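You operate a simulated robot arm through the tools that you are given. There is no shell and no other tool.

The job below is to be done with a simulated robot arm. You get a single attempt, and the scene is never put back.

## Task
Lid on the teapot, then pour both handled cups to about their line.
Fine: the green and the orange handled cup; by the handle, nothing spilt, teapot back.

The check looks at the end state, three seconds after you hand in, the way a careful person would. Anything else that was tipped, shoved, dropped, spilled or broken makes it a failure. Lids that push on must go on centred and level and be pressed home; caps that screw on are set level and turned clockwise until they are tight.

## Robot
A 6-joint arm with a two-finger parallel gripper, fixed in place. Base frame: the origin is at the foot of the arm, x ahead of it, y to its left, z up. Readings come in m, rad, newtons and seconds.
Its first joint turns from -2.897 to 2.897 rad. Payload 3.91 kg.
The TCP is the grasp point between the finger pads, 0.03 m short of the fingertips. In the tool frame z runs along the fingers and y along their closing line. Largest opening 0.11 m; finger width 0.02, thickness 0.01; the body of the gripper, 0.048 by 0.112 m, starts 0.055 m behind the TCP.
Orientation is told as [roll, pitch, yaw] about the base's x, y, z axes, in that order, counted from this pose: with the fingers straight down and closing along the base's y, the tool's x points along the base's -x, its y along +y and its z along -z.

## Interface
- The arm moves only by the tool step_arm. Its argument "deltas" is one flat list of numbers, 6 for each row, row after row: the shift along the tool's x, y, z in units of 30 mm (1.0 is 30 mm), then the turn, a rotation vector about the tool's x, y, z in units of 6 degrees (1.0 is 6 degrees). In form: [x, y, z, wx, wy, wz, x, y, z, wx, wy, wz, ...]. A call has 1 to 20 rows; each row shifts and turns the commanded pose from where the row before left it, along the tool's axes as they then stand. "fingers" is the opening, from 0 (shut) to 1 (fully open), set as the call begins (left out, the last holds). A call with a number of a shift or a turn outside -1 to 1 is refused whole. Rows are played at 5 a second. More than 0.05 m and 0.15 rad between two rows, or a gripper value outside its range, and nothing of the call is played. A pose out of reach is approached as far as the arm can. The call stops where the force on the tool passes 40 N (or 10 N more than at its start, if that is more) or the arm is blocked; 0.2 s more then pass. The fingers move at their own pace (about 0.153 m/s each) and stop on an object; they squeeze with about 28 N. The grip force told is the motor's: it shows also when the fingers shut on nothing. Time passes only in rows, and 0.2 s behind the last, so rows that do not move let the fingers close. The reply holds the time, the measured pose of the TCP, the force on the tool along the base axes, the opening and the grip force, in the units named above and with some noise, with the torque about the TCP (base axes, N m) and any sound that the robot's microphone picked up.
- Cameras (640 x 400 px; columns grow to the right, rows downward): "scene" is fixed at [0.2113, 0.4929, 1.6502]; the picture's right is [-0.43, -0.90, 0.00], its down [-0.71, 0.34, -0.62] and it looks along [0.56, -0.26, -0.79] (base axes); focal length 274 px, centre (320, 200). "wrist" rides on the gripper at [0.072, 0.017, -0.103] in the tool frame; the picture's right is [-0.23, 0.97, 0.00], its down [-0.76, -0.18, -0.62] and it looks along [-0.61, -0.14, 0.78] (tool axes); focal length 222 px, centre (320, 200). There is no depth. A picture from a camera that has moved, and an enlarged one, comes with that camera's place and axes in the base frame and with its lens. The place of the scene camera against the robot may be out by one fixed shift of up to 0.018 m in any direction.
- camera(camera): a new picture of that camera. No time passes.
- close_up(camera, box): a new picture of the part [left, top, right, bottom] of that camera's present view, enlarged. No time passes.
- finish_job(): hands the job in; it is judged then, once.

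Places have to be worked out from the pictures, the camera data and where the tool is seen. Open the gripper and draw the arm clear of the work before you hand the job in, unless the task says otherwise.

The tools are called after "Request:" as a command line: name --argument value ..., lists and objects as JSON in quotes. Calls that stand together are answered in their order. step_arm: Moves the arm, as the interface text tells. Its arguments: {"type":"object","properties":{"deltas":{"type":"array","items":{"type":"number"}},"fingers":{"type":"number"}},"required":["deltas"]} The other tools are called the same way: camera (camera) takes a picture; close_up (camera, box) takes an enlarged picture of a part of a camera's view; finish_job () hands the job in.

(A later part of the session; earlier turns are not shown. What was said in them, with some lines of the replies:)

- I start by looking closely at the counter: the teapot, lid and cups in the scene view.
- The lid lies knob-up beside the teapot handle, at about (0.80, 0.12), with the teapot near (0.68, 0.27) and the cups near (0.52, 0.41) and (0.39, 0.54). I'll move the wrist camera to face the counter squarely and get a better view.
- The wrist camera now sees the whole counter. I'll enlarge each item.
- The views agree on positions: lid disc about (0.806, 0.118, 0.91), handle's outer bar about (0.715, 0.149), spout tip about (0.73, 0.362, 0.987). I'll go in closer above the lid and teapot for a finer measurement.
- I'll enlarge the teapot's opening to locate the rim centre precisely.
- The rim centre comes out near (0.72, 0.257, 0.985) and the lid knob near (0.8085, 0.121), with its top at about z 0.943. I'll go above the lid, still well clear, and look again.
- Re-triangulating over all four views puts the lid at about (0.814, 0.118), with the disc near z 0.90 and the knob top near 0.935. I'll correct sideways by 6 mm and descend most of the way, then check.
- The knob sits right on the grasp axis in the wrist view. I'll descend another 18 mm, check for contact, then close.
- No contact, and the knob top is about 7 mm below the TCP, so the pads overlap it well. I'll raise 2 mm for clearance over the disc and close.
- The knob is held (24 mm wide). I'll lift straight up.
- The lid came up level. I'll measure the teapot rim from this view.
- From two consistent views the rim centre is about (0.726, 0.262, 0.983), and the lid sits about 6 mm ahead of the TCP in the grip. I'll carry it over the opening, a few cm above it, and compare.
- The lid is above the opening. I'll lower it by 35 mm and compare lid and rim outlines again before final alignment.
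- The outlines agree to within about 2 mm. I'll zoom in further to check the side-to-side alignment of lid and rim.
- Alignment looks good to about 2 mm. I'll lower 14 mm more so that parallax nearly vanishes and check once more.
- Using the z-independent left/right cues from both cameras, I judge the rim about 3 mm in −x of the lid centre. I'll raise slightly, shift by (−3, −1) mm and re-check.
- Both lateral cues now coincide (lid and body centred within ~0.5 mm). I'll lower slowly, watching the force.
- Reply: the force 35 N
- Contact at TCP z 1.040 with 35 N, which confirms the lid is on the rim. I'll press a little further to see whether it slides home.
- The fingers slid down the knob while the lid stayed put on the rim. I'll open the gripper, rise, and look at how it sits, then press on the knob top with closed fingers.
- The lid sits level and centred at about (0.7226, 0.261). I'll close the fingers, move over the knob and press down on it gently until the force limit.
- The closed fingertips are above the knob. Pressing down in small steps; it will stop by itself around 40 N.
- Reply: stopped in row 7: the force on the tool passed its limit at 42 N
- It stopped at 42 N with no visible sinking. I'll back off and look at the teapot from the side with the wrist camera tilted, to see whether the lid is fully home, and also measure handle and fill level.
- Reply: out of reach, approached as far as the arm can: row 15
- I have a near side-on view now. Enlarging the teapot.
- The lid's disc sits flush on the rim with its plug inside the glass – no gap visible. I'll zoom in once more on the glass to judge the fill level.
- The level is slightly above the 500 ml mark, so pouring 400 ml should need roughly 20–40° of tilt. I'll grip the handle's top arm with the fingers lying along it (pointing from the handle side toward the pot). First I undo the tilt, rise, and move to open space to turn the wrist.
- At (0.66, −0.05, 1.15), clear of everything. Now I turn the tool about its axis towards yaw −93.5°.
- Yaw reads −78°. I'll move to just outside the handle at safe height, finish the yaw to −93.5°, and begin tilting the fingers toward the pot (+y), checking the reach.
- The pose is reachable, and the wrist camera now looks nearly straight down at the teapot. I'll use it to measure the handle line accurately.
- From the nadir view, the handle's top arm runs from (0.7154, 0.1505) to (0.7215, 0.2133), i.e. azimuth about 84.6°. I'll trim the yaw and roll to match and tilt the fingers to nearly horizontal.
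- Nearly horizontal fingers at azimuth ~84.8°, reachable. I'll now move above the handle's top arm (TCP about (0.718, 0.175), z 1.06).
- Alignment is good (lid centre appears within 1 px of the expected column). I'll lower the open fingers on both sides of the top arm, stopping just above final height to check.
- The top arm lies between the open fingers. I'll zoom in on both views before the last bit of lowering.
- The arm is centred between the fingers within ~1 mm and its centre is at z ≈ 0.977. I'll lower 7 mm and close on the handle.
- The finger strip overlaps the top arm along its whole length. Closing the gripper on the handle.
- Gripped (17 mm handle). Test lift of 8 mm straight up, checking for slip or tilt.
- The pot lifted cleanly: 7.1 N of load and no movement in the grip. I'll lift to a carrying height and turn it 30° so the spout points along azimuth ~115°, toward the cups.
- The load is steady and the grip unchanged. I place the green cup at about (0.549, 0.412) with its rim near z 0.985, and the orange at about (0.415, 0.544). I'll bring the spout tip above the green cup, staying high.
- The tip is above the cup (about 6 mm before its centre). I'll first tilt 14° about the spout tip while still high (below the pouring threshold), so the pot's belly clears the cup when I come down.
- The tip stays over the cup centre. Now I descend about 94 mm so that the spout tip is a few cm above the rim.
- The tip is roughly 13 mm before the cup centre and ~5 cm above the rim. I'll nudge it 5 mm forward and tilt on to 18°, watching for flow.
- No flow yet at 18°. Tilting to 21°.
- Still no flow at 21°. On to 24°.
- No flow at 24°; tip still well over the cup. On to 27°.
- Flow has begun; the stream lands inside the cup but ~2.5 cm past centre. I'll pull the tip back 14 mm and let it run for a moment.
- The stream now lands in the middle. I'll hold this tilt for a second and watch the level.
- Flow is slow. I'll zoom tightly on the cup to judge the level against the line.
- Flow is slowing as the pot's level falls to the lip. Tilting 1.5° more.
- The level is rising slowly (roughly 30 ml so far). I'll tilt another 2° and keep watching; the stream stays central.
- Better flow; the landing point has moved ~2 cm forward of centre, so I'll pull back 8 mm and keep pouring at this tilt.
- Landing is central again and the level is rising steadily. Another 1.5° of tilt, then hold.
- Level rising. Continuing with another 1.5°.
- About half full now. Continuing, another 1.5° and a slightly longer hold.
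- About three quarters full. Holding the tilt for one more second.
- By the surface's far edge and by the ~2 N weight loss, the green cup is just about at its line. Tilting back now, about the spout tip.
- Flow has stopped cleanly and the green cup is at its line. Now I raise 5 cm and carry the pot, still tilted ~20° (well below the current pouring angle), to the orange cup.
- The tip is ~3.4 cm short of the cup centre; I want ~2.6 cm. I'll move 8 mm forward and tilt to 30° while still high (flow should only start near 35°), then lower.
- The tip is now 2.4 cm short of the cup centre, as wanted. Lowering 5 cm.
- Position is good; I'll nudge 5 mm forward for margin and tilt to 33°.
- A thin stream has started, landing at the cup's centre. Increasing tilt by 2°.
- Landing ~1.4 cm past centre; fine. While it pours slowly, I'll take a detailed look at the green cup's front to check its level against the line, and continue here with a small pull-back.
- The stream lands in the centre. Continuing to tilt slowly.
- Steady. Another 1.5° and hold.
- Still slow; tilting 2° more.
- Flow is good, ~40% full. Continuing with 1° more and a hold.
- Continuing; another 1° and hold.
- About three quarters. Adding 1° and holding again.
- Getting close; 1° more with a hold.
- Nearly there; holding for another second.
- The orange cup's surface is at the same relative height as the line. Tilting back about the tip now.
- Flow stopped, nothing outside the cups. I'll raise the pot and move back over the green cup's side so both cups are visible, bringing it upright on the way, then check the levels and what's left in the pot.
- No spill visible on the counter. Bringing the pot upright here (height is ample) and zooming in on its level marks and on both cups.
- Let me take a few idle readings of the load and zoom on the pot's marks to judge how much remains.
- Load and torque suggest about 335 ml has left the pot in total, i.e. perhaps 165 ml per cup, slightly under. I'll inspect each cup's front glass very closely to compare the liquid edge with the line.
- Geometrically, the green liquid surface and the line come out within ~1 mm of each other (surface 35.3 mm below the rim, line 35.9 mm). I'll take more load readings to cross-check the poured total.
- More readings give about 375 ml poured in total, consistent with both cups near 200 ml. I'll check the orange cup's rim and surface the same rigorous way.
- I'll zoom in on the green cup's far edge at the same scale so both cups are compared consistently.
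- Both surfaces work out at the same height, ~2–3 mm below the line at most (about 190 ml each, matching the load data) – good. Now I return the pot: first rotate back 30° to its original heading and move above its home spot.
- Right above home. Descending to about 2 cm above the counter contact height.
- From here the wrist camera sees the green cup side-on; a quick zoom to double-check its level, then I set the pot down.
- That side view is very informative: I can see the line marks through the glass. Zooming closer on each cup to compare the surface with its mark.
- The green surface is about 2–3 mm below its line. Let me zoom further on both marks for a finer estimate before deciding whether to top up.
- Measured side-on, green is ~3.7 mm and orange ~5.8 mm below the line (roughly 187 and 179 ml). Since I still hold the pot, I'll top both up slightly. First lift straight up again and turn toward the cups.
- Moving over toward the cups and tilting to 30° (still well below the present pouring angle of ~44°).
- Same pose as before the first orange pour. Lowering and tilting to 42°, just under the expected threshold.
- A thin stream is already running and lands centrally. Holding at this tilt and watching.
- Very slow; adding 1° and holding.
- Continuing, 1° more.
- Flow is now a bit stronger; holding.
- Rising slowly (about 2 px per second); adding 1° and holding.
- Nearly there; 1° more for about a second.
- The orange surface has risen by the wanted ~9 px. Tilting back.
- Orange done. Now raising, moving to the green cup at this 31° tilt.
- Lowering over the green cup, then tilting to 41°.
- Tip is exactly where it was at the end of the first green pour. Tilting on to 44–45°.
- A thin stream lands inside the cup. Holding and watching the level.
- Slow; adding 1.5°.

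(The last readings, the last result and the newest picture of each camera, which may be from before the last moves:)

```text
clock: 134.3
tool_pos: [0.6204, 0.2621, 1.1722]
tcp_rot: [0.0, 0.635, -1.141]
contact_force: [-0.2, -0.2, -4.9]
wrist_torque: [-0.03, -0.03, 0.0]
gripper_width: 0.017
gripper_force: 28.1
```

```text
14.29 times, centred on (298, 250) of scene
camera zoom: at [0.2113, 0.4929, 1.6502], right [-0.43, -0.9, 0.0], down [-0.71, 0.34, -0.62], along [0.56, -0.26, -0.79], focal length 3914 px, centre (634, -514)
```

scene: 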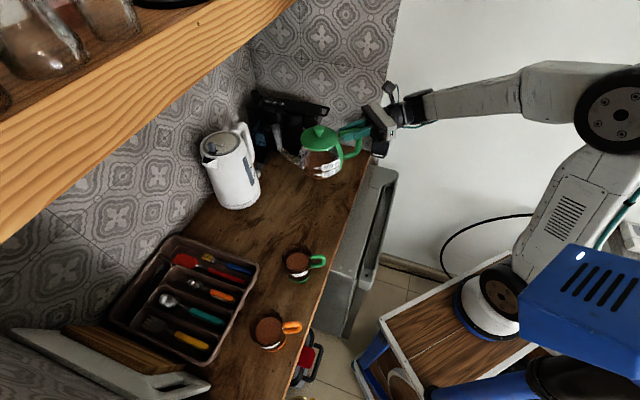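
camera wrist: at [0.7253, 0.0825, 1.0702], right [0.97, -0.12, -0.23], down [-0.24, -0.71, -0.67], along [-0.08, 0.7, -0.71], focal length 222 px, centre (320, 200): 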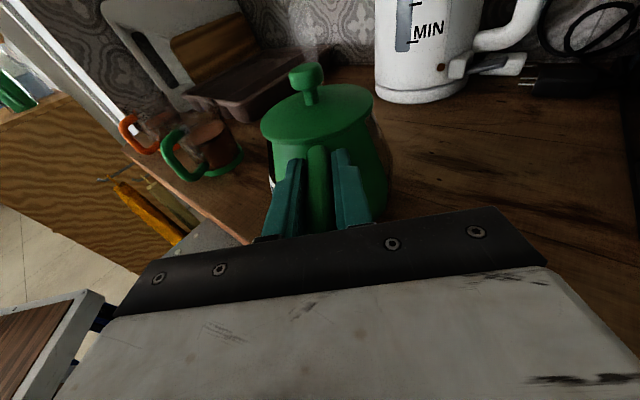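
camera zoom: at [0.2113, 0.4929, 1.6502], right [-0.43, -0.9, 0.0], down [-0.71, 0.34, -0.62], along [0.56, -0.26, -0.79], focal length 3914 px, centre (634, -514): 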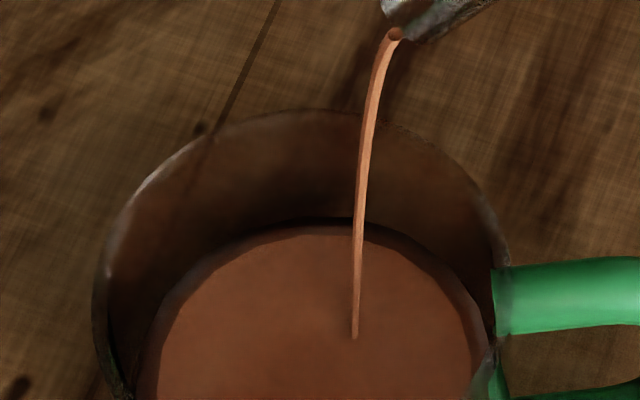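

Level rising; holding another 0.8 s and zooming tighter on the far edge.

Request:
step_arm --deltas '[0, 0, 0, 0, 0, 0, 0, 0, 0, 0, 0, 0, 0, 0, 0, 0, 0, 0]'

Request:
close_up --camera "scene" --box '[276, 240, 320, 268]'

```text
clock: 135.2
tool_pos: [0.621, 0.2615, 1.1718]
tcp_rot: [0.0, 0.635, -1.14]
contact_force: [0.7, -0.3, -4.3]
wrist_torque: [-0.04, -0.04, 0.0]
gripper_width: 0.0167
gripper_force: 28.2
```

```text
14.29 times, centred on (298, 254) of scene
camera zoom: at [0.2113, 0.4929, 1.6502], right [-0.43, -0.9, 0.0], down [-0.71, 0.34, -0.62], along [0.56, -0.26, -0.79], focal length 3914 px, centre (634, -571)
```

zoom: 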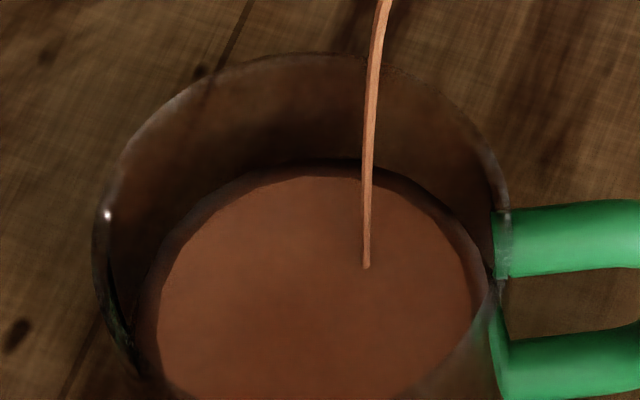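

About 2.5 mm gained; a bit more (0.8 s) and then tilting back in the same move.

Request:
step_arm --deltas '[0.055, 0, -0.01, 0, -0.083, 0, 0, 0, 0, 0, 0, 0, 0, 0, 0, 0, 0, 0, 0, 0, 0, 0, 0, 0, -0.539, 0, 0.124, 0, 0.833, 0, -0.539, 0, 0.124, 0, 0.833, 0, -0.539, 0, 0.124, 0, 0.833, 0, 0, 0, 0, 0, 0, 0, 0, 0, 0, 0, 0, 0, 0, 0, 0, 0, 0, 0]'

Request:
close_up --camera "scene" --box '[276, 240, 320, 268]'

Request:
close_up --camera "scene" --box '[240, 190, 350, 350]'

```text
clock: 137.3
tool_pos: [0.6335, 0.2386, 1.133]
tcp_rot: [-0.001, 0.889, -1.142]
contact_force: [-0.2, 0.2, -4.5]
wrist_torque: [-0.16, -0.07, 0.0]
gripper_width: 0.0168
gripper_force: 27.8
```

```text
14.29 times, centred on (298, 254) of scene
camera zoom: at [0.2113, 0.4929, 1.6502], right [-0.43, -0.9, 0.0], down [-0.71, 0.34, -0.62], along [0.56, -0.26, -0.79], focal length 3914 px, centre (634, -571)
```

zoom: 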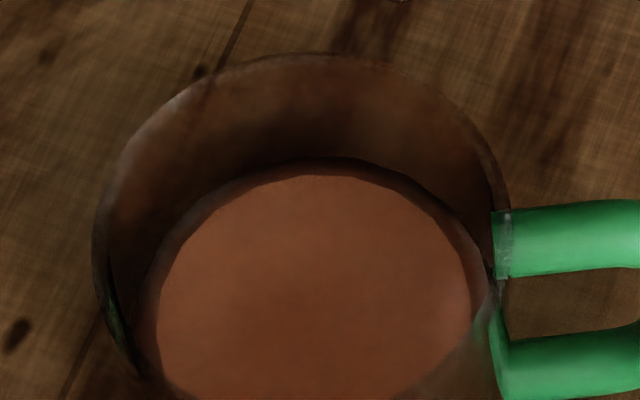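

```text
2.50 times, centred on (295, 270) of scene
camera zoom: at [0.2113, 0.4929, 1.6502], right [-0.43, -0.9, 0.0], down [-0.71, 0.34, -0.62], along [0.56, -0.26, -0.79], focal length 685 px, centre (382, 25)
```

zoom: 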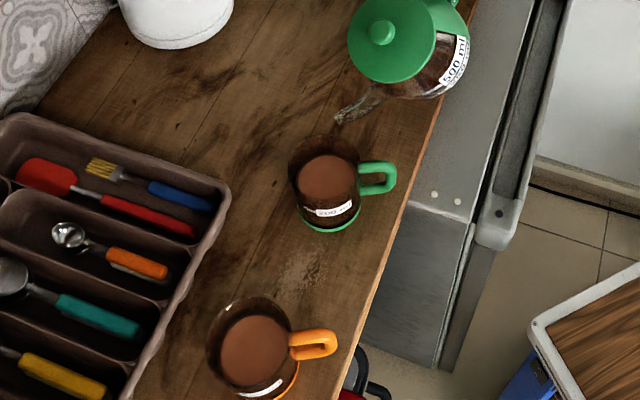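

Green is up by ~3 mm too, now at its line; nothing spilt. Returning the pot: raise, bring it upright, and turn back to its original heading.

Request:
step_arm --deltas '[0.4, 0, -0.326, 0, 0, 0, 0.6, 0, -0.489, 0, 0, 0, 0.552, 0, -0.447, 0, 0, 0, 0, 0, 0, 0, 0.4, 0, 0, 0, 0, 0, 0.833, 0, 0, 0, 0, 0, 0.833, 0, 0, 0, 0, 0, 0.833, 0, 0, 0, 0, 0, 0.833, 0, 0, 0, 0, 0, 0.833, 0, 0, 0, 0, 0, 0.592, 0, 0, 0, 0, 0, 0, 0, 0, 0, 0, -0.4, 0, 0.057, 0, 0, 0, -0.822, 0, 0.117, 0, 0, 0, -0.822, 0, 0.117, 0, 0, 0, -0.822, 0, 0.117, 0, 0, 0, -0.822, 0, 0.117, 0, 0, 0, -0.822, 0, 0.117, 0, 0, 0, -0.42, 0, 0.06]'

Request:
camera --camera "scene"

```text
clock: 141.2
tool_pos: [0.6325, 0.2375, 1.1925]
tcp_rot: [-0.001, 1.426, -1.666]
contact_force: [0.1, 0.5, -3.8]
wrist_torque: [-0.3, 0.04, 0.0]
gripper_width: 0.0168
gripper_force: 27.8
```

```text
taken
```

scene: 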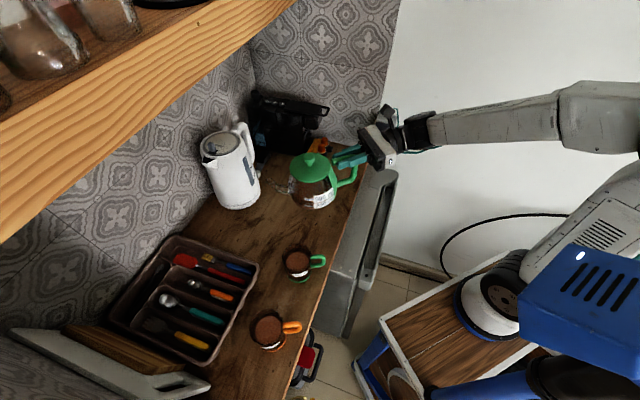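

Heading matches the original. Moving above the home spot and descending to 2 cm above it.

Request:
step_arm --deltas '[-0.022, 0.251, -0.147, 0, 0, 0, -0.043, 0.502, -0.294, 0, 0, 0, -0.043, 0.502, -0.294, 0, 0, 0, -0.043, 0.502, -0.294, 0, 0, 0, -0.043, 0.502, -0.294, 0, 0, 0, -0.043, 0.502, -0.294, 0, 0, 0, -0.021, 0.249, -0.148, 0, 0, 0, 0, 0, 0, 0, 0, 0, -0.4, 0, 0.058, 0, 0, 0, -0.8, 0, 0.117, 0, 0, 0, -0.8, 0, 0.117, 0, 0, 0, -0.8, 0, 0.117, 0, 0, 0, -0.8, 0, 0.117, 0, 0, 0, -0.8, 0, 0.117, 0, 0, 0, -0.8, 0, 0.117, 0, 0, 0, -0.75, 0, 0.109, 0, 0, 0, -0.4, 0, 0.058, 0, 0, 0, 0, 0, 0, 0, 0, 0]'

Request:
close_up --camera "wrist" --box '[120, 95, 260, 195]'

Request:
close_up --camera "scene" --box '[300, 165, 380, 225]'

```text
clock: 144.9
tool_pos: [0.7176, 0.1762, 0.9991]
tcp_rot: [0.006, 1.428, -1.658]
contact_force: [-0.1, 0.0, -4.2]
wrist_torque: [-0.32, 0.01, 0.01]
gripper_width: 0.0168
gripper_force: 28.0
```

```text
4.00 times, centred on (190, 145) of wrist
camera zoom: at [0.7262, 0.0824, 1.0871], right [0.97, -0.12, -0.22], down [-0.24, -0.71, -0.67], along [-0.08, 0.7, -0.71], focal length 888 px, centre (840, 420)
```

zoom: 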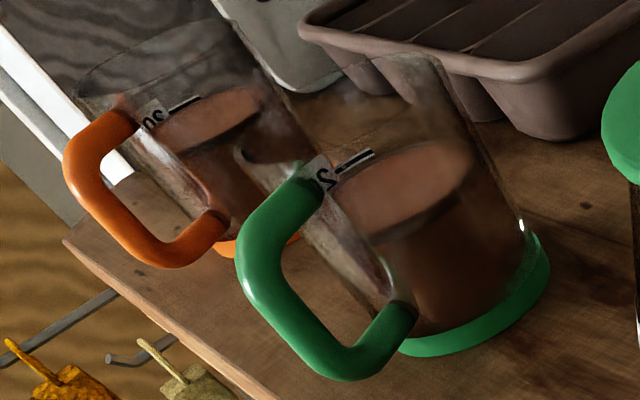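

```text
6.67 times, centred on (340, 195) of scene
camera zoom: at [0.2113, 0.4929, 1.6502], right [-0.43, -0.9, 0.0], down [-0.71, 0.34, -0.62], along [0.56, -0.26, -0.79], focal length 1826 px, centre (187, 233)
```

zoom: 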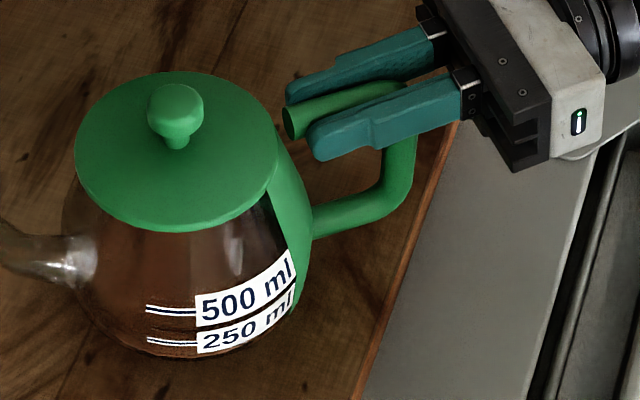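

Both surfaces now reach right up to the marks. One more tight zoom, then I set the pot down.

Request:
close_up --camera "wrist" --box '[136, 104, 172, 130]'

Request:
close_up --camera "wrist" --box '[180, 118, 228, 154]'

```text
15.38 times, centred on (154, 117) of wrist
camera zoom: at [0.7262, 0.0824, 1.0871], right [0.97, -0.12, -0.22], down [-0.24, -0.71, -0.67], along [-0.08, 0.7, -0.71], focal length 3417 px, centre (2874, 1477)
```

zoom: 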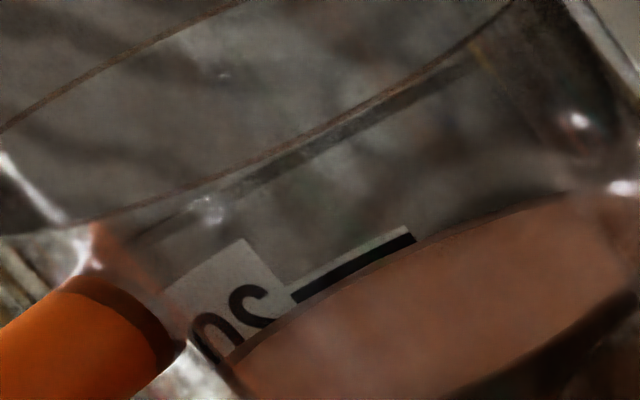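

```text
11.11 times, centred on (204, 136) of wrist
camera zoom: at [0.7262, 0.0824, 1.0871], right [0.97, -0.12, -0.22], down [-0.24, -0.71, -0.67], along [-0.08, 0.7, -0.71], focal length 2468 px, centre (1609, 911)
```

zoom: 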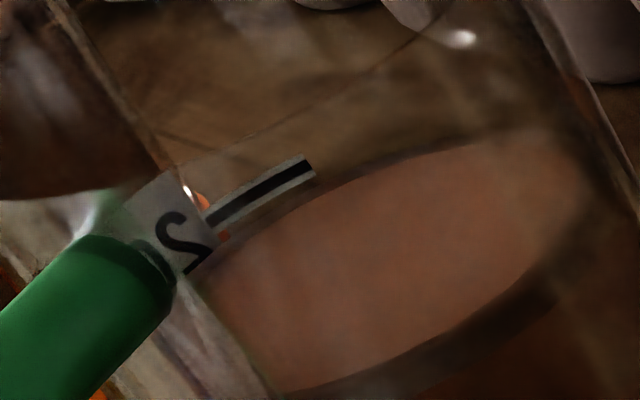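

Orange is right at its line, green within ~2 mm. Now lowering the pot the last 2 cm gently onto its original spot.

Request:
step_arm --deltas '[-0.099, 0, 0.0144, 0, 0, 0, -0.099, 0, 0.0144, 0, 0, 0, -0.099, 0, 0.0144, 0, 0, 0, -0.099, 0, 0.0144, 0, 0, 0, -0.099, 0, 0.0144, 0, 0, 0, -0.066, 0, 0.0096, 0, 0, 0, 0, 0, 0, 0, 0, 0]'

Request:
close_up --camera "scene" --box '[300, 165, 380, 225]'

```text
clock: 146.6
tool_pos: [0.7165, 0.1754, 0.9835]
tcp_rot: [0.009, 1.428, -1.653]
contact_force: [0.5, -1.7, 1.5]
wrist_torque: [0.55, -0.05, 0.04]
gripper_width: 0.0167
gripper_force: 28.2
```

```text
6.67 times, centred on (340, 195) of scene
camera zoom: at [0.2113, 0.4929, 1.6502], right [-0.43, -0.9, 0.0], down [-0.71, 0.34, -0.62], along [0.56, -0.26, -0.79], focal length 1826 px, centre (187, 233)
```

zoom: 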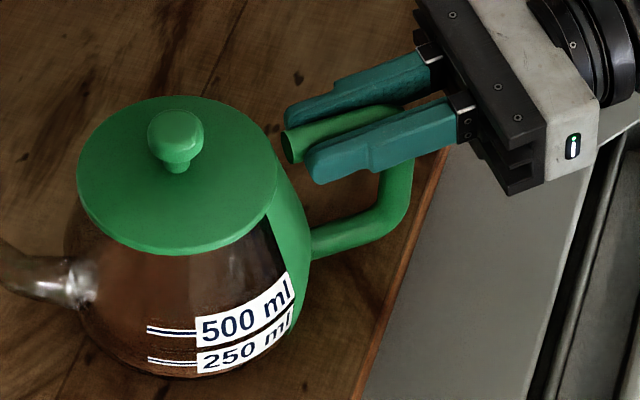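

The spout side touched first: comparing with the picture before lifting, the base is on its original spot but the pot sits ~2° nose-down in the grip. I'll rotate it level about its base while easing the handle side down.

Request:
step_arm --deltas '[-0.045, 0, -0.019, 0, 0.083, 0, -0.045, 0, -0.019, 0, 0.083, 0, 0, 0, 0, 0, 0, 0]'

Request:
close_up --camera "scene" --box '[300, 165, 380, 225]'

```text
clock: 147.3
tool_pos: [0.7173, 0.1747, 0.9807]
tcp_rot: [0.001, 1.446, -1.661]
contact_force: [-1.7, -2.0, 1.9]
wrist_torque: [0.35, -0.01, 0.06]
gripper_width: 0.0168
gripper_force: 28.8
```

```text
6.67 times, centred on (340, 195) of scene
camera zoom: at [0.2113, 0.4929, 1.6502], right [-0.43, -0.9, 0.0], down [-0.71, 0.34, -0.62], along [0.56, -0.26, -0.79], focal length 1826 px, centre (187, 233)
```

zoom: 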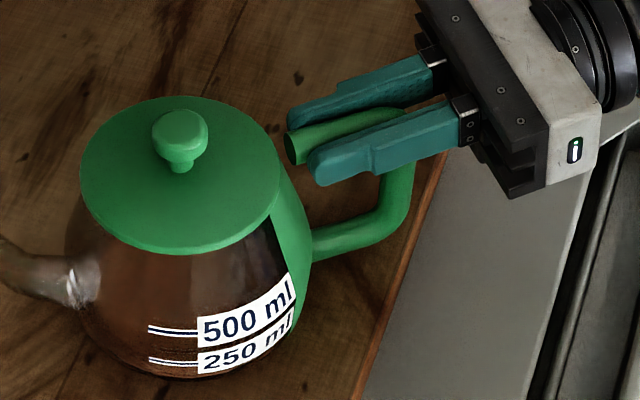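

It is coming level (torque down from 0.55 to 0.35). Continuing the same motion.

Request:
step_arm --deltas '[-0.045, 0, -0.019, 0, 0.083, 0, -0.045, 0, -0.019, 0, 0.083, 0, 0, 0, 0, 0, 0, 0]'

Request:
close_up --camera "scene" --box '[300, 165, 380, 225]'

```text
clock: 148.2
tool_pos: [0.7175, 0.1733, 0.9792]
tcp_rot: [0.02, 1.464, -1.643]
contact_force: [1.8, -1.8, 11.2]
wrist_torque: [0.04, -0.05, -0.02]
gripper_width: 0.0167
gripper_force: 27.9
```

```text
6.67 times, centred on (340, 195) of scene
camera zoom: at [0.2113, 0.4929, 1.6502], right [-0.43, -0.9, 0.0], down [-0.71, 0.34, -0.62], along [0.56, -0.26, -0.79], focal length 1826 px, centre (187, 233)
```

zoom: 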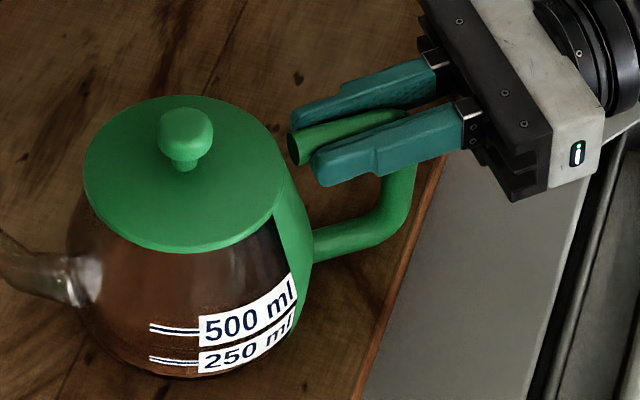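

The pot is flat again and the lid is back at its original image position (force 11 N down, no torque). I'll relax the push a little, then open the fingers.

Request:
step_arm --deltas '[0.022, 0, -0.002, 0, 0, 0, 0, 0, 0, 0, 0, 0]'

Request:
step_arm --deltas '[0, 0, 0, 0, 0, 0, 0, 0, 0, 0, 0, 0, 0, 0, 0, 0, 0, 0]' --fingers 0.6

Request:
close_up --camera "scene" --box '[300, 165, 380, 225]'

Request:
camera --camera "wrist"

```text
clock: 148.8
tool_pos: [0.717, 0.1726, 0.9788]
tcp_rot: [0.008, 1.46, -1.656]
contact_force: [0.7, -1.5, 9.2]
wrist_torque: [-0.09, -0.02, 0.03]
gripper_width: 0.0166
gripper_force: 27.5
```

```text
clock: 149.6
tool_pos: [0.7184, 0.173, 0.9791]
tcp_rot: [0.005, 1.461, -1.658]
contact_force: [0.0, -0.6, -0.1]
wrist_torque: [-0.01, -0.02, 0.02]
gripper_width: 0.0658
gripper_force: 0.0
```

```text
6.67 times, centred on (340, 195) of scene
camera zoom: at [0.2113, 0.4929, 1.6502], right [-0.43, -0.9, 0.0], down [-0.71, 0.34, -0.62], along [0.56, -0.26, -0.79], focal length 1826 px, centre (187, 233)
```

zoom: 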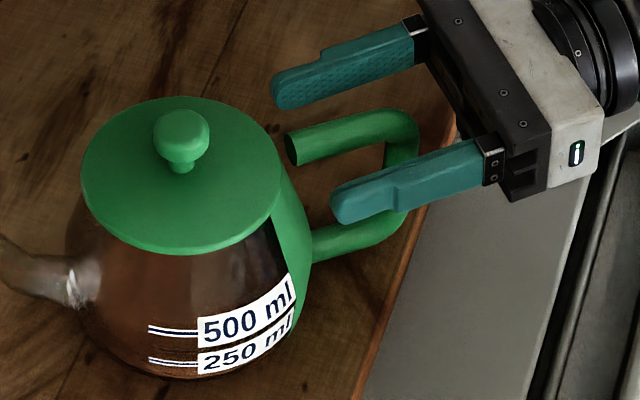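

```text
taken
camera wrist: at [0.7256, 0.0765, 1.0628], right [0.97, -0.11, -0.23], down [-0.24, -0.68, -0.69], along [-0.08, 0.72, -0.69], focal length 222 px, centre (320, 200)
```

wrist: 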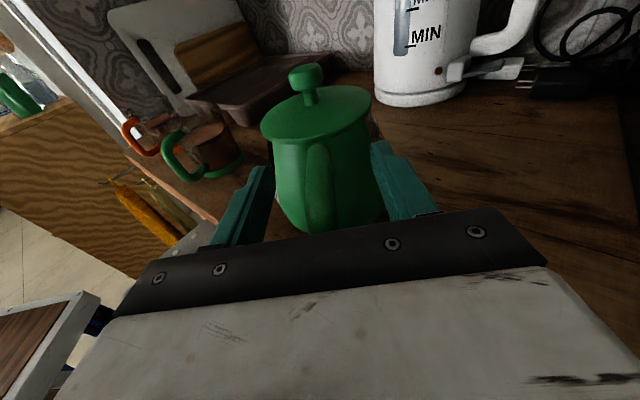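

Released; the pot stands flat on its spot. Rising straight up out of the handle and checking.

Request:
step_arm --deltas '[0.4, 0, -0.044, 0, 0, 0, 0.8, 0, -0.088, 0, 0, 0, 0.8, 0, -0.088, 0, 0, 0, 0.8, 0, -0.088, 0, 0, 0, 0.8, 0, -0.088, 0, 0, 0, 0.8, 0, -0.088, 0, 0, 0, 0, 0, 0, 0, 0, 0]'

Request:
camera --camera "scene"

Request:
close_up --camera "scene" --box '[295, 165, 365, 225]'

Request:
camera --camera "wrist"

```text
clock: 151.2
tool_pos: [0.7166, 0.1738, 1.112]
tcp_rot: [0.003, 1.464, -1.66]
contact_force: [-0.3, -0.1, 0.7]
wrist_torque: [0.01, -0.04, 0.02]
gripper_width: 0.0661
gripper_force: 0.0
```

```text
taken
```

scene: 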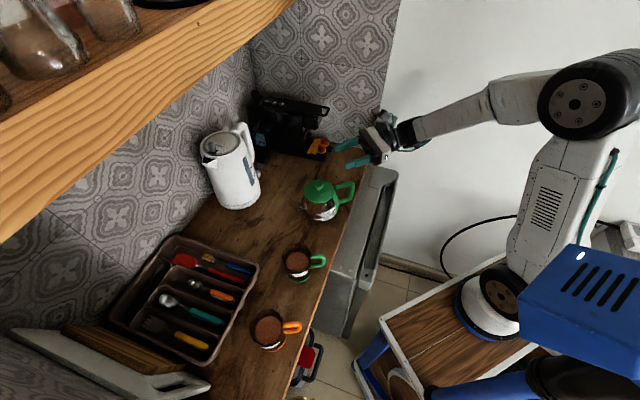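

```text
6.67 times, centred on (330, 195) of scene
camera zoom: at [0.2113, 0.4929, 1.6502], right [-0.43, -0.9, 0.0], down [-0.71, 0.34, -0.62], along [0.56, -0.26, -0.79], focal length 1826 px, centre (253, 233)
```

zoom: 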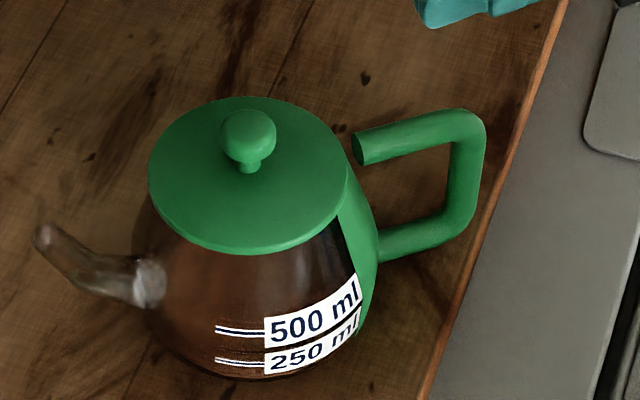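

```text
taken
camera wrist: at [0.725, 0.0773, 1.1962], right [0.97, -0.11, -0.23], down [-0.24, -0.68, -0.69], along [-0.08, 0.72, -0.69], focal length 222 px, centre (320, 200)
```

wrist: 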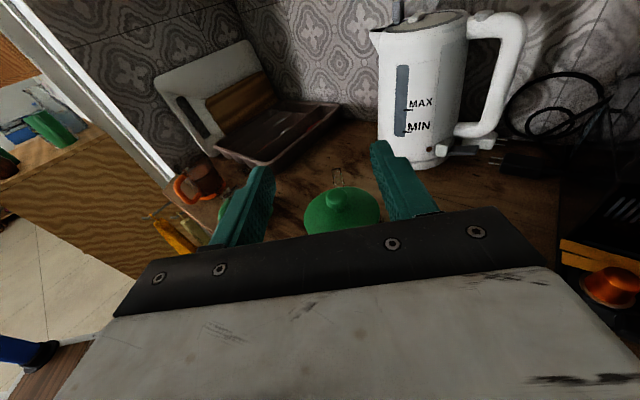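

The pot is back within ~1 mm of its original place, lid on. I'd like one proper side-on check of the lid's seat, so I'll bring the wrist back to the tool-down orientation away from the pot.

Request:
step_arm --deltas '[0.3, 0, -0.6, 0, 0, 0, 0.5, 0, -0.8, 0, 0, 0, 0.5, 0, -0.8, 0, 0, 0, 0.3, 0, -0.6, 0, 0, 0, 0, 0, 0, 0, -1, 0, 0, 0, 0, 0, -1, 0, 0, 0, 0, 0, -1, 0, 0, 0, 0, 0, -1, 0, 0, 0, 0, 0, -1, 0, 0, 0, 0, 0, -1, 0, 0, 0, 0, 0, -1, 0, 0, 0, 0, 0, -1, 0, 0, 0, 0, 0, -1, 0, 0, 0, 0, 0, -1, 0, 0, 0, 0, 0, -1, 0, 0, 0, 0, 0, -1, 0, 0, 0, 0, 0, -1, 0, 0, 0, 0, 0, -0.98, 0, 0, 0, 0, 0, 0, 0]'

Request:
step_arm --deltas '[0, 0, 0, 0, 0, -1, 0, 0, 0, 0, 0, -1, 0, 0, 0, 0, 0, -1, 0, 0, 0, 0, 0, -1, 0, 0, 0, 0, 0, -1, 0, 0, 0, 0, 0, -1, 0, 0, 0, 0, 0, -1, 0, 0, 0, 0, 0, -1, 0, 0, 0, 0, 0, -1, 0, 0, 0, 0, 0, -1, 0, 0, 0, 0, 0, -1, 0, 0, 0, 0, 0, -1, 0, 0, 0, 0, 0, -1, 0, 0, 0, 0, 0, -1, 0, 0, 0, 0, 0, -1, 0, 0, 0, 0, 0, -1, 0, 0, 0, 0, 0, -1, 0, 0, 0, 0, 0, -1, 0, 0, 0, 0, 0, -1, 0, 0, 0, 0, 0, -1]' --fingers 1

```text
clock: 155.2
tool_pos: [0.7106, 0.0948, 1.1683]
tcp_rot: [0.0, -0.002, -1.663]
contact_force: [-0.5, 0.3, 0.9]
wrist_torque: [-0.01, 0.01, 0.01]
gripper_width: 0.0662
gripper_force: 0.1
```

```text
clock: 159.3
tool_pos: [0.7093, 0.0934, 1.1678]
tcp_rot: [-0.001, 0.001, 0.434]
contact_force: [0.4, 0.3, -0.5]
wrist_torque: [0.03, 0.03, 0.0]
gripper_width: 0.1099
gripper_force: 0.0
```

Now moving to a low side-viewing position in front of the pot (off the counter edge).

Request:
step_arm --deltas '[0.425, 0.827, 0.324, 0, 0, 0, 0.425, 0.827, 0.324, 0, 0, 0, 0.425, 0.827, 0.324, 0, 0, 0, 0.425, 0.827, 0.324, 0, 0, 0, 0.425, 0.827, 0.324, 0, 0, 0, 0.425, 0.827, 0.324, 0, 0, 0, 0.425, 0.827, 0.324, 0, 0, 0, 0, 0, 0, 0, -0.952, 0, 0, 0, 0, 0, -0.952, 0, 0, 0, 0, 0, -0.952, 0, 0, 0, 0, 0, -0.952, 0, 0, 0, 0, 0, -0.952, 0, 0, 0, 0, 0, -0.952, 0, 0, 0, 0, 0, -0.952, 0, 0, 0, 0, 0, 0, 0]'

Request:
camera --camera "wrist"

```text
clock: 162.6
tool_pos: [0.555, 0.2154, 1.099]
tcp_rot: [-0.001, -0.699, 0.431]
contact_force: [0.4, -0.4, -0.2]
wrist_torque: [-0.05, 0.01, -0.01]
gripper_width: 0.1101
gripper_force: 0.1
```

```text
taken
camera wrist: at [0.4382, 0.1786, 1.1333], right [-0.25, 0.96, 0.15], down [0.24, -0.08, 0.97], along [0.94, 0.28, -0.21], focal length 222 px, centre (320, 200)
```

wrist: 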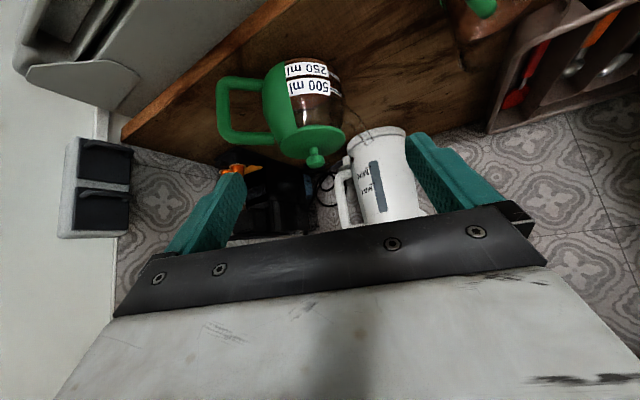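

Reached without trouble. Lowering by 11 cm to look level with the rim.

Request:
step_arm --deltas '[0.47, 0, 0.56, 0, 0, 0, 0.47, 0, 0.56, 0, 0, 0, 0.47, 0, 0.56, 0, 0, 0, 0.47, 0, 0.56, 0, 0, 0, 0.47, 0, 0.56, 0, 0, 0, 0, 0, 0, 0, 0, 0]'

Request:
camera --camera "wrist"

Request:
close_up --camera "wrist" --box '[250, 100, 370, 200]'

```text
clock: 163.9
tool_pos: [0.5695, 0.2268, 1.0018]
tcp_rot: [-0.002, -0.697, 0.433]
contact_force: [0.4, -0.4, -1.6]
wrist_torque: [0.0, -0.02, 0.03]
gripper_width: 0.1098
gripper_force: 0.0
out of reach, approached as far as the arm can: row 4, 5
```

```text
taken
camera wrist: at [0.4521, 0.191, 1.0343], right [-0.25, 0.96, 0.14], down [0.24, -0.08, 0.97], along [0.94, 0.28, -0.21], focal length 222 px, centre (320, 200)
```

wrist: 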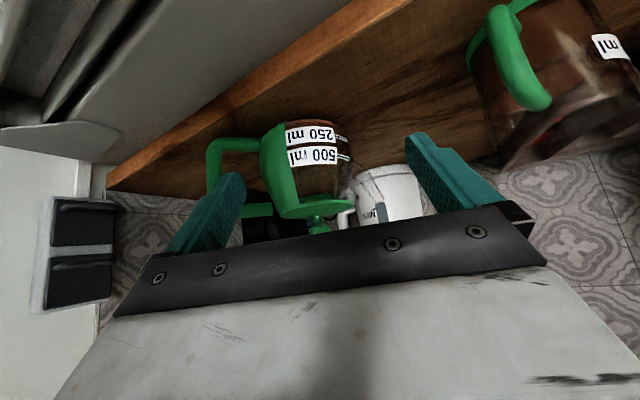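

```text
4.00 times, centred on (310, 150) of wrist
camera zoom: at [0.4521, 0.191, 1.0343], right [-0.25, 0.96, 0.14], down [0.24, -0.08, 0.97], along [0.94, 0.28, -0.21], focal length 888 px, centre (360, 400)
```

zoom: 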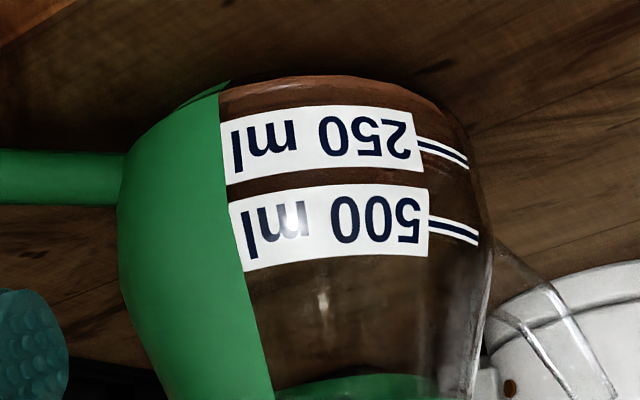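

A near-level view. Zooming in on the lid's seat.

Request:
close_up --camera "wrist" --box '[265, 175, 365, 238]'

Request:
close_up --camera "wrist" --box '[305, 180, 365, 218]'

Request:
close_up --camera "wrist" --box '[460, 0, 640, 170]'

```text
6.35 times, centred on (315, 206) of wrist
camera zoom: at [0.4521, 0.191, 1.0343], right [-0.25, 0.96, 0.14], down [0.24, -0.08, 0.97], along [0.94, 0.28, -0.21], focal length 1410 px, centre (352, 159)
```

zoom: 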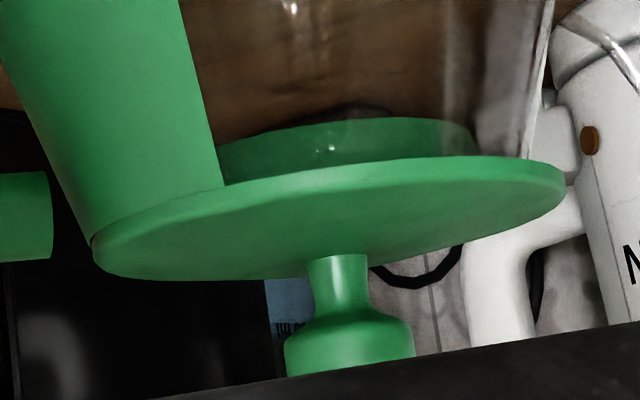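

```text
10.53 times, centred on (335, 199) of wrist
camera zoom: at [0.4521, 0.191, 1.0343], right [-0.25, 0.96, 0.14], down [0.24, -0.08, 0.97], along [0.94, 0.28, -0.21], focal length 2338 px, centre (162, 210)
```

zoom: 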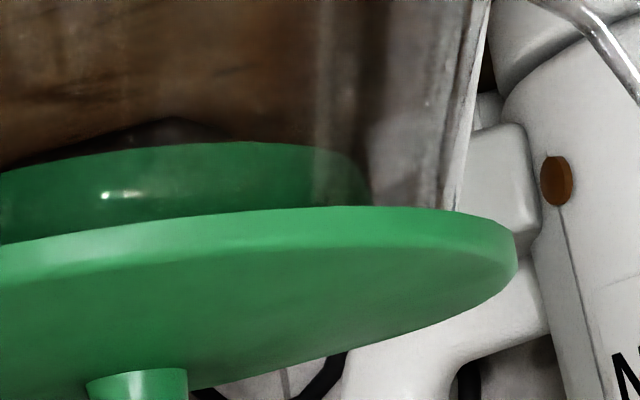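

```text
2.35 times, centred on (550, 85) of wrist
camera zoom: at [0.4521, 0.191, 1.0343], right [-0.25, 0.96, 0.14], down [0.24, -0.08, 0.97], along [0.94, 0.28, -0.21], focal length 523 px, centre (-221, 471)
```

zoom: 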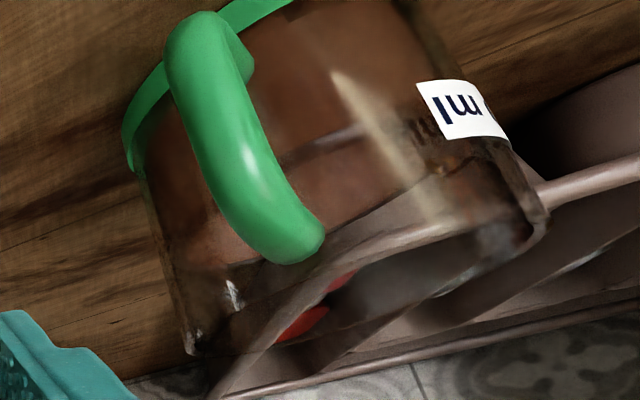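

The side view confirms it: the plug is fully inside the glass, the disc sits flush and level on the rim. Now I retract: up, un-tilt, and away from the work.

Request:
step_arm --deltas '[-0.47, 0, -0.56, 0, 0, 0, -0.47, 0, -0.56, 0, 0, 0, -0.47, 0, -0.56, 0, 0, 0, -0.47, 0, -0.56, 0, 0, 0, -0.47, 0, -0.56, 0, 0, 0, 0, 0, 0, 0, 0.952, 0, 0, 0, 0, 0, 0.952, 0, 0, 0, 0, 0, 0.952, 0, 0, 0, 0, 0, 0.952, 0, 0, 0, 0, 0, 0.952, 0, 0, 0, 0, 0, 0.952, 0, 0, 0, 0, 0, 0.952, 0, 0, 0, -1, 0, 0, 0, 0, 0, -1, 0, 0, 0, 0, 0, -1, 0, 0, 0, 0, 0, -1, 0, 0, 0, 0, 0, -1, 0, 0, 0, 0, 0, -1, 0, 0, 0]'

Request:
step_arm --deltas '[0.2, -0.8, -0.2, 0, 0, 0, 0.2, -0.8, -0.2, 0, 0, 0, 0.2, -0.8, -0.2, 0, 0, 0, 0.2, -0.8, -0.2, 0, 0, 0, 0.2, -0.8, -0.2, 0, 0, 0, 0, 0, 0, 0, 0, 0]'

Request:
camera --camera "scene"

Request:
close_up --camera "scene" --box '[230, 160, 370, 360]'

Request:
camera --camera "wrist"

```text
clock: 167.8
tool_pos: [0.5698, 0.2282, 1.2887]
tcp_rot: [-0.002, 0.0, 0.431]
contact_force: [-0.3, 0.0, 0.9]
wrist_torque: [-0.03, 0.05, 0.01]
gripper_width: 0.1101
gripper_force: 0.1
```

```text
clock: 169.2
tool_pos: [0.5915, 0.107, 1.3187]
tcp_rot: [-0.002, -0.001, 0.431]
contact_force: [-0.1, -0.6, 0.4]
wrist_torque: [0.03, -0.01, 0.01]
gripper_width: 0.1102
gripper_force: 0.1
```

```text
taken
```

scene: 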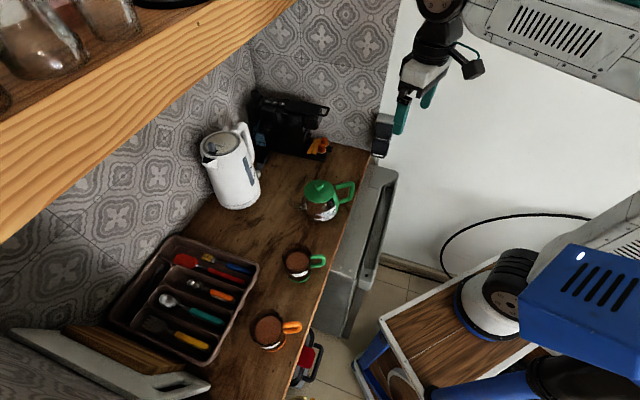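

```text
2.00 times, centred on (300, 260) of scene
camera zoom: at [0.2113, 0.4929, 1.6502], right [-0.43, -0.9, 0.0], down [-0.71, 0.34, -0.62], along [0.56, -0.26, -0.79], focal length 548 px, centre (360, 80)
```

zoom: 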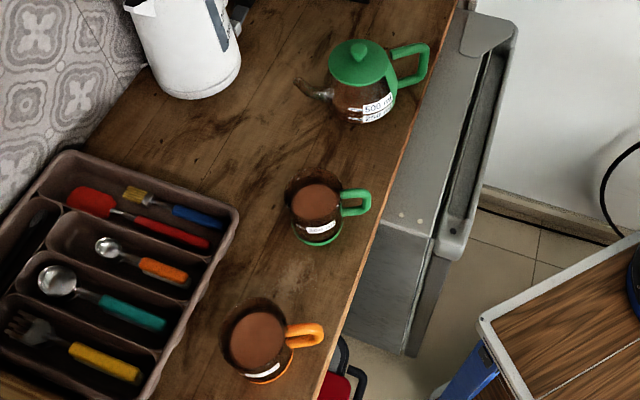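

```text
taken
camera wrist: at [0.5184, 0.0923, 1.4231], right [-0.2, 0.98, 0.0], down [0.77, 0.16, 0.62], along [0.61, 0.12, -0.78], focal length 222 px, centre (320, 200)
```

wrist: 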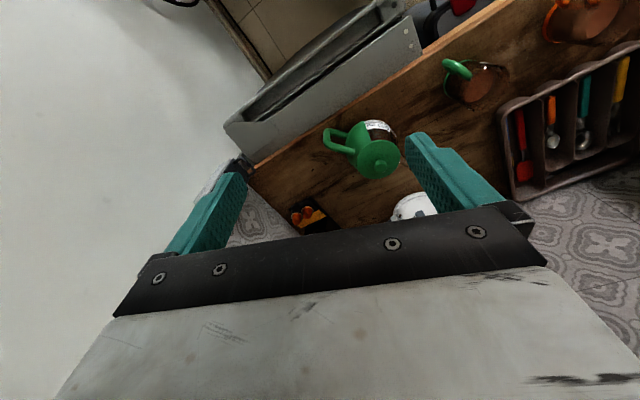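

Everything is in order: the lid is seated, both cups are at their lines, and the counter is dry. The teapot is back in its place, and the gripper is open and clear, so I'm handing the job in.

Request:
finish_job

```text
The job is handed in.
```

The job is handed in: the lid is on the teapot, both cups are poured to about their line, and the teapot is back on its spot.

- **Lid:** it went on centred and I pressed it with about 42 N. A side view afterwards showed the plug inside the glass and the disc flush and level on the rim.
- **Orange cup:** the surface is at the 200 ml line.
- **Green cup:** the surface is about 2 mm below the line, which I estimate at 193 ml.
- **Top-up:** after the first pour I measured orange nearly 6 mm low and green nearly 4 mm low. I went back and added a little to each before putting the teapot down.
- **Spills:** none on the counter in the final views, and nothing else was moved.
- **Teapot:** I lifted and poured it only by its handle. It tilted about 2° forward in the grip during pouring, so I levelled it as I set it down. It ended within about 1 mm of where it started.

The gripper is open and the arm is clear of the counter.
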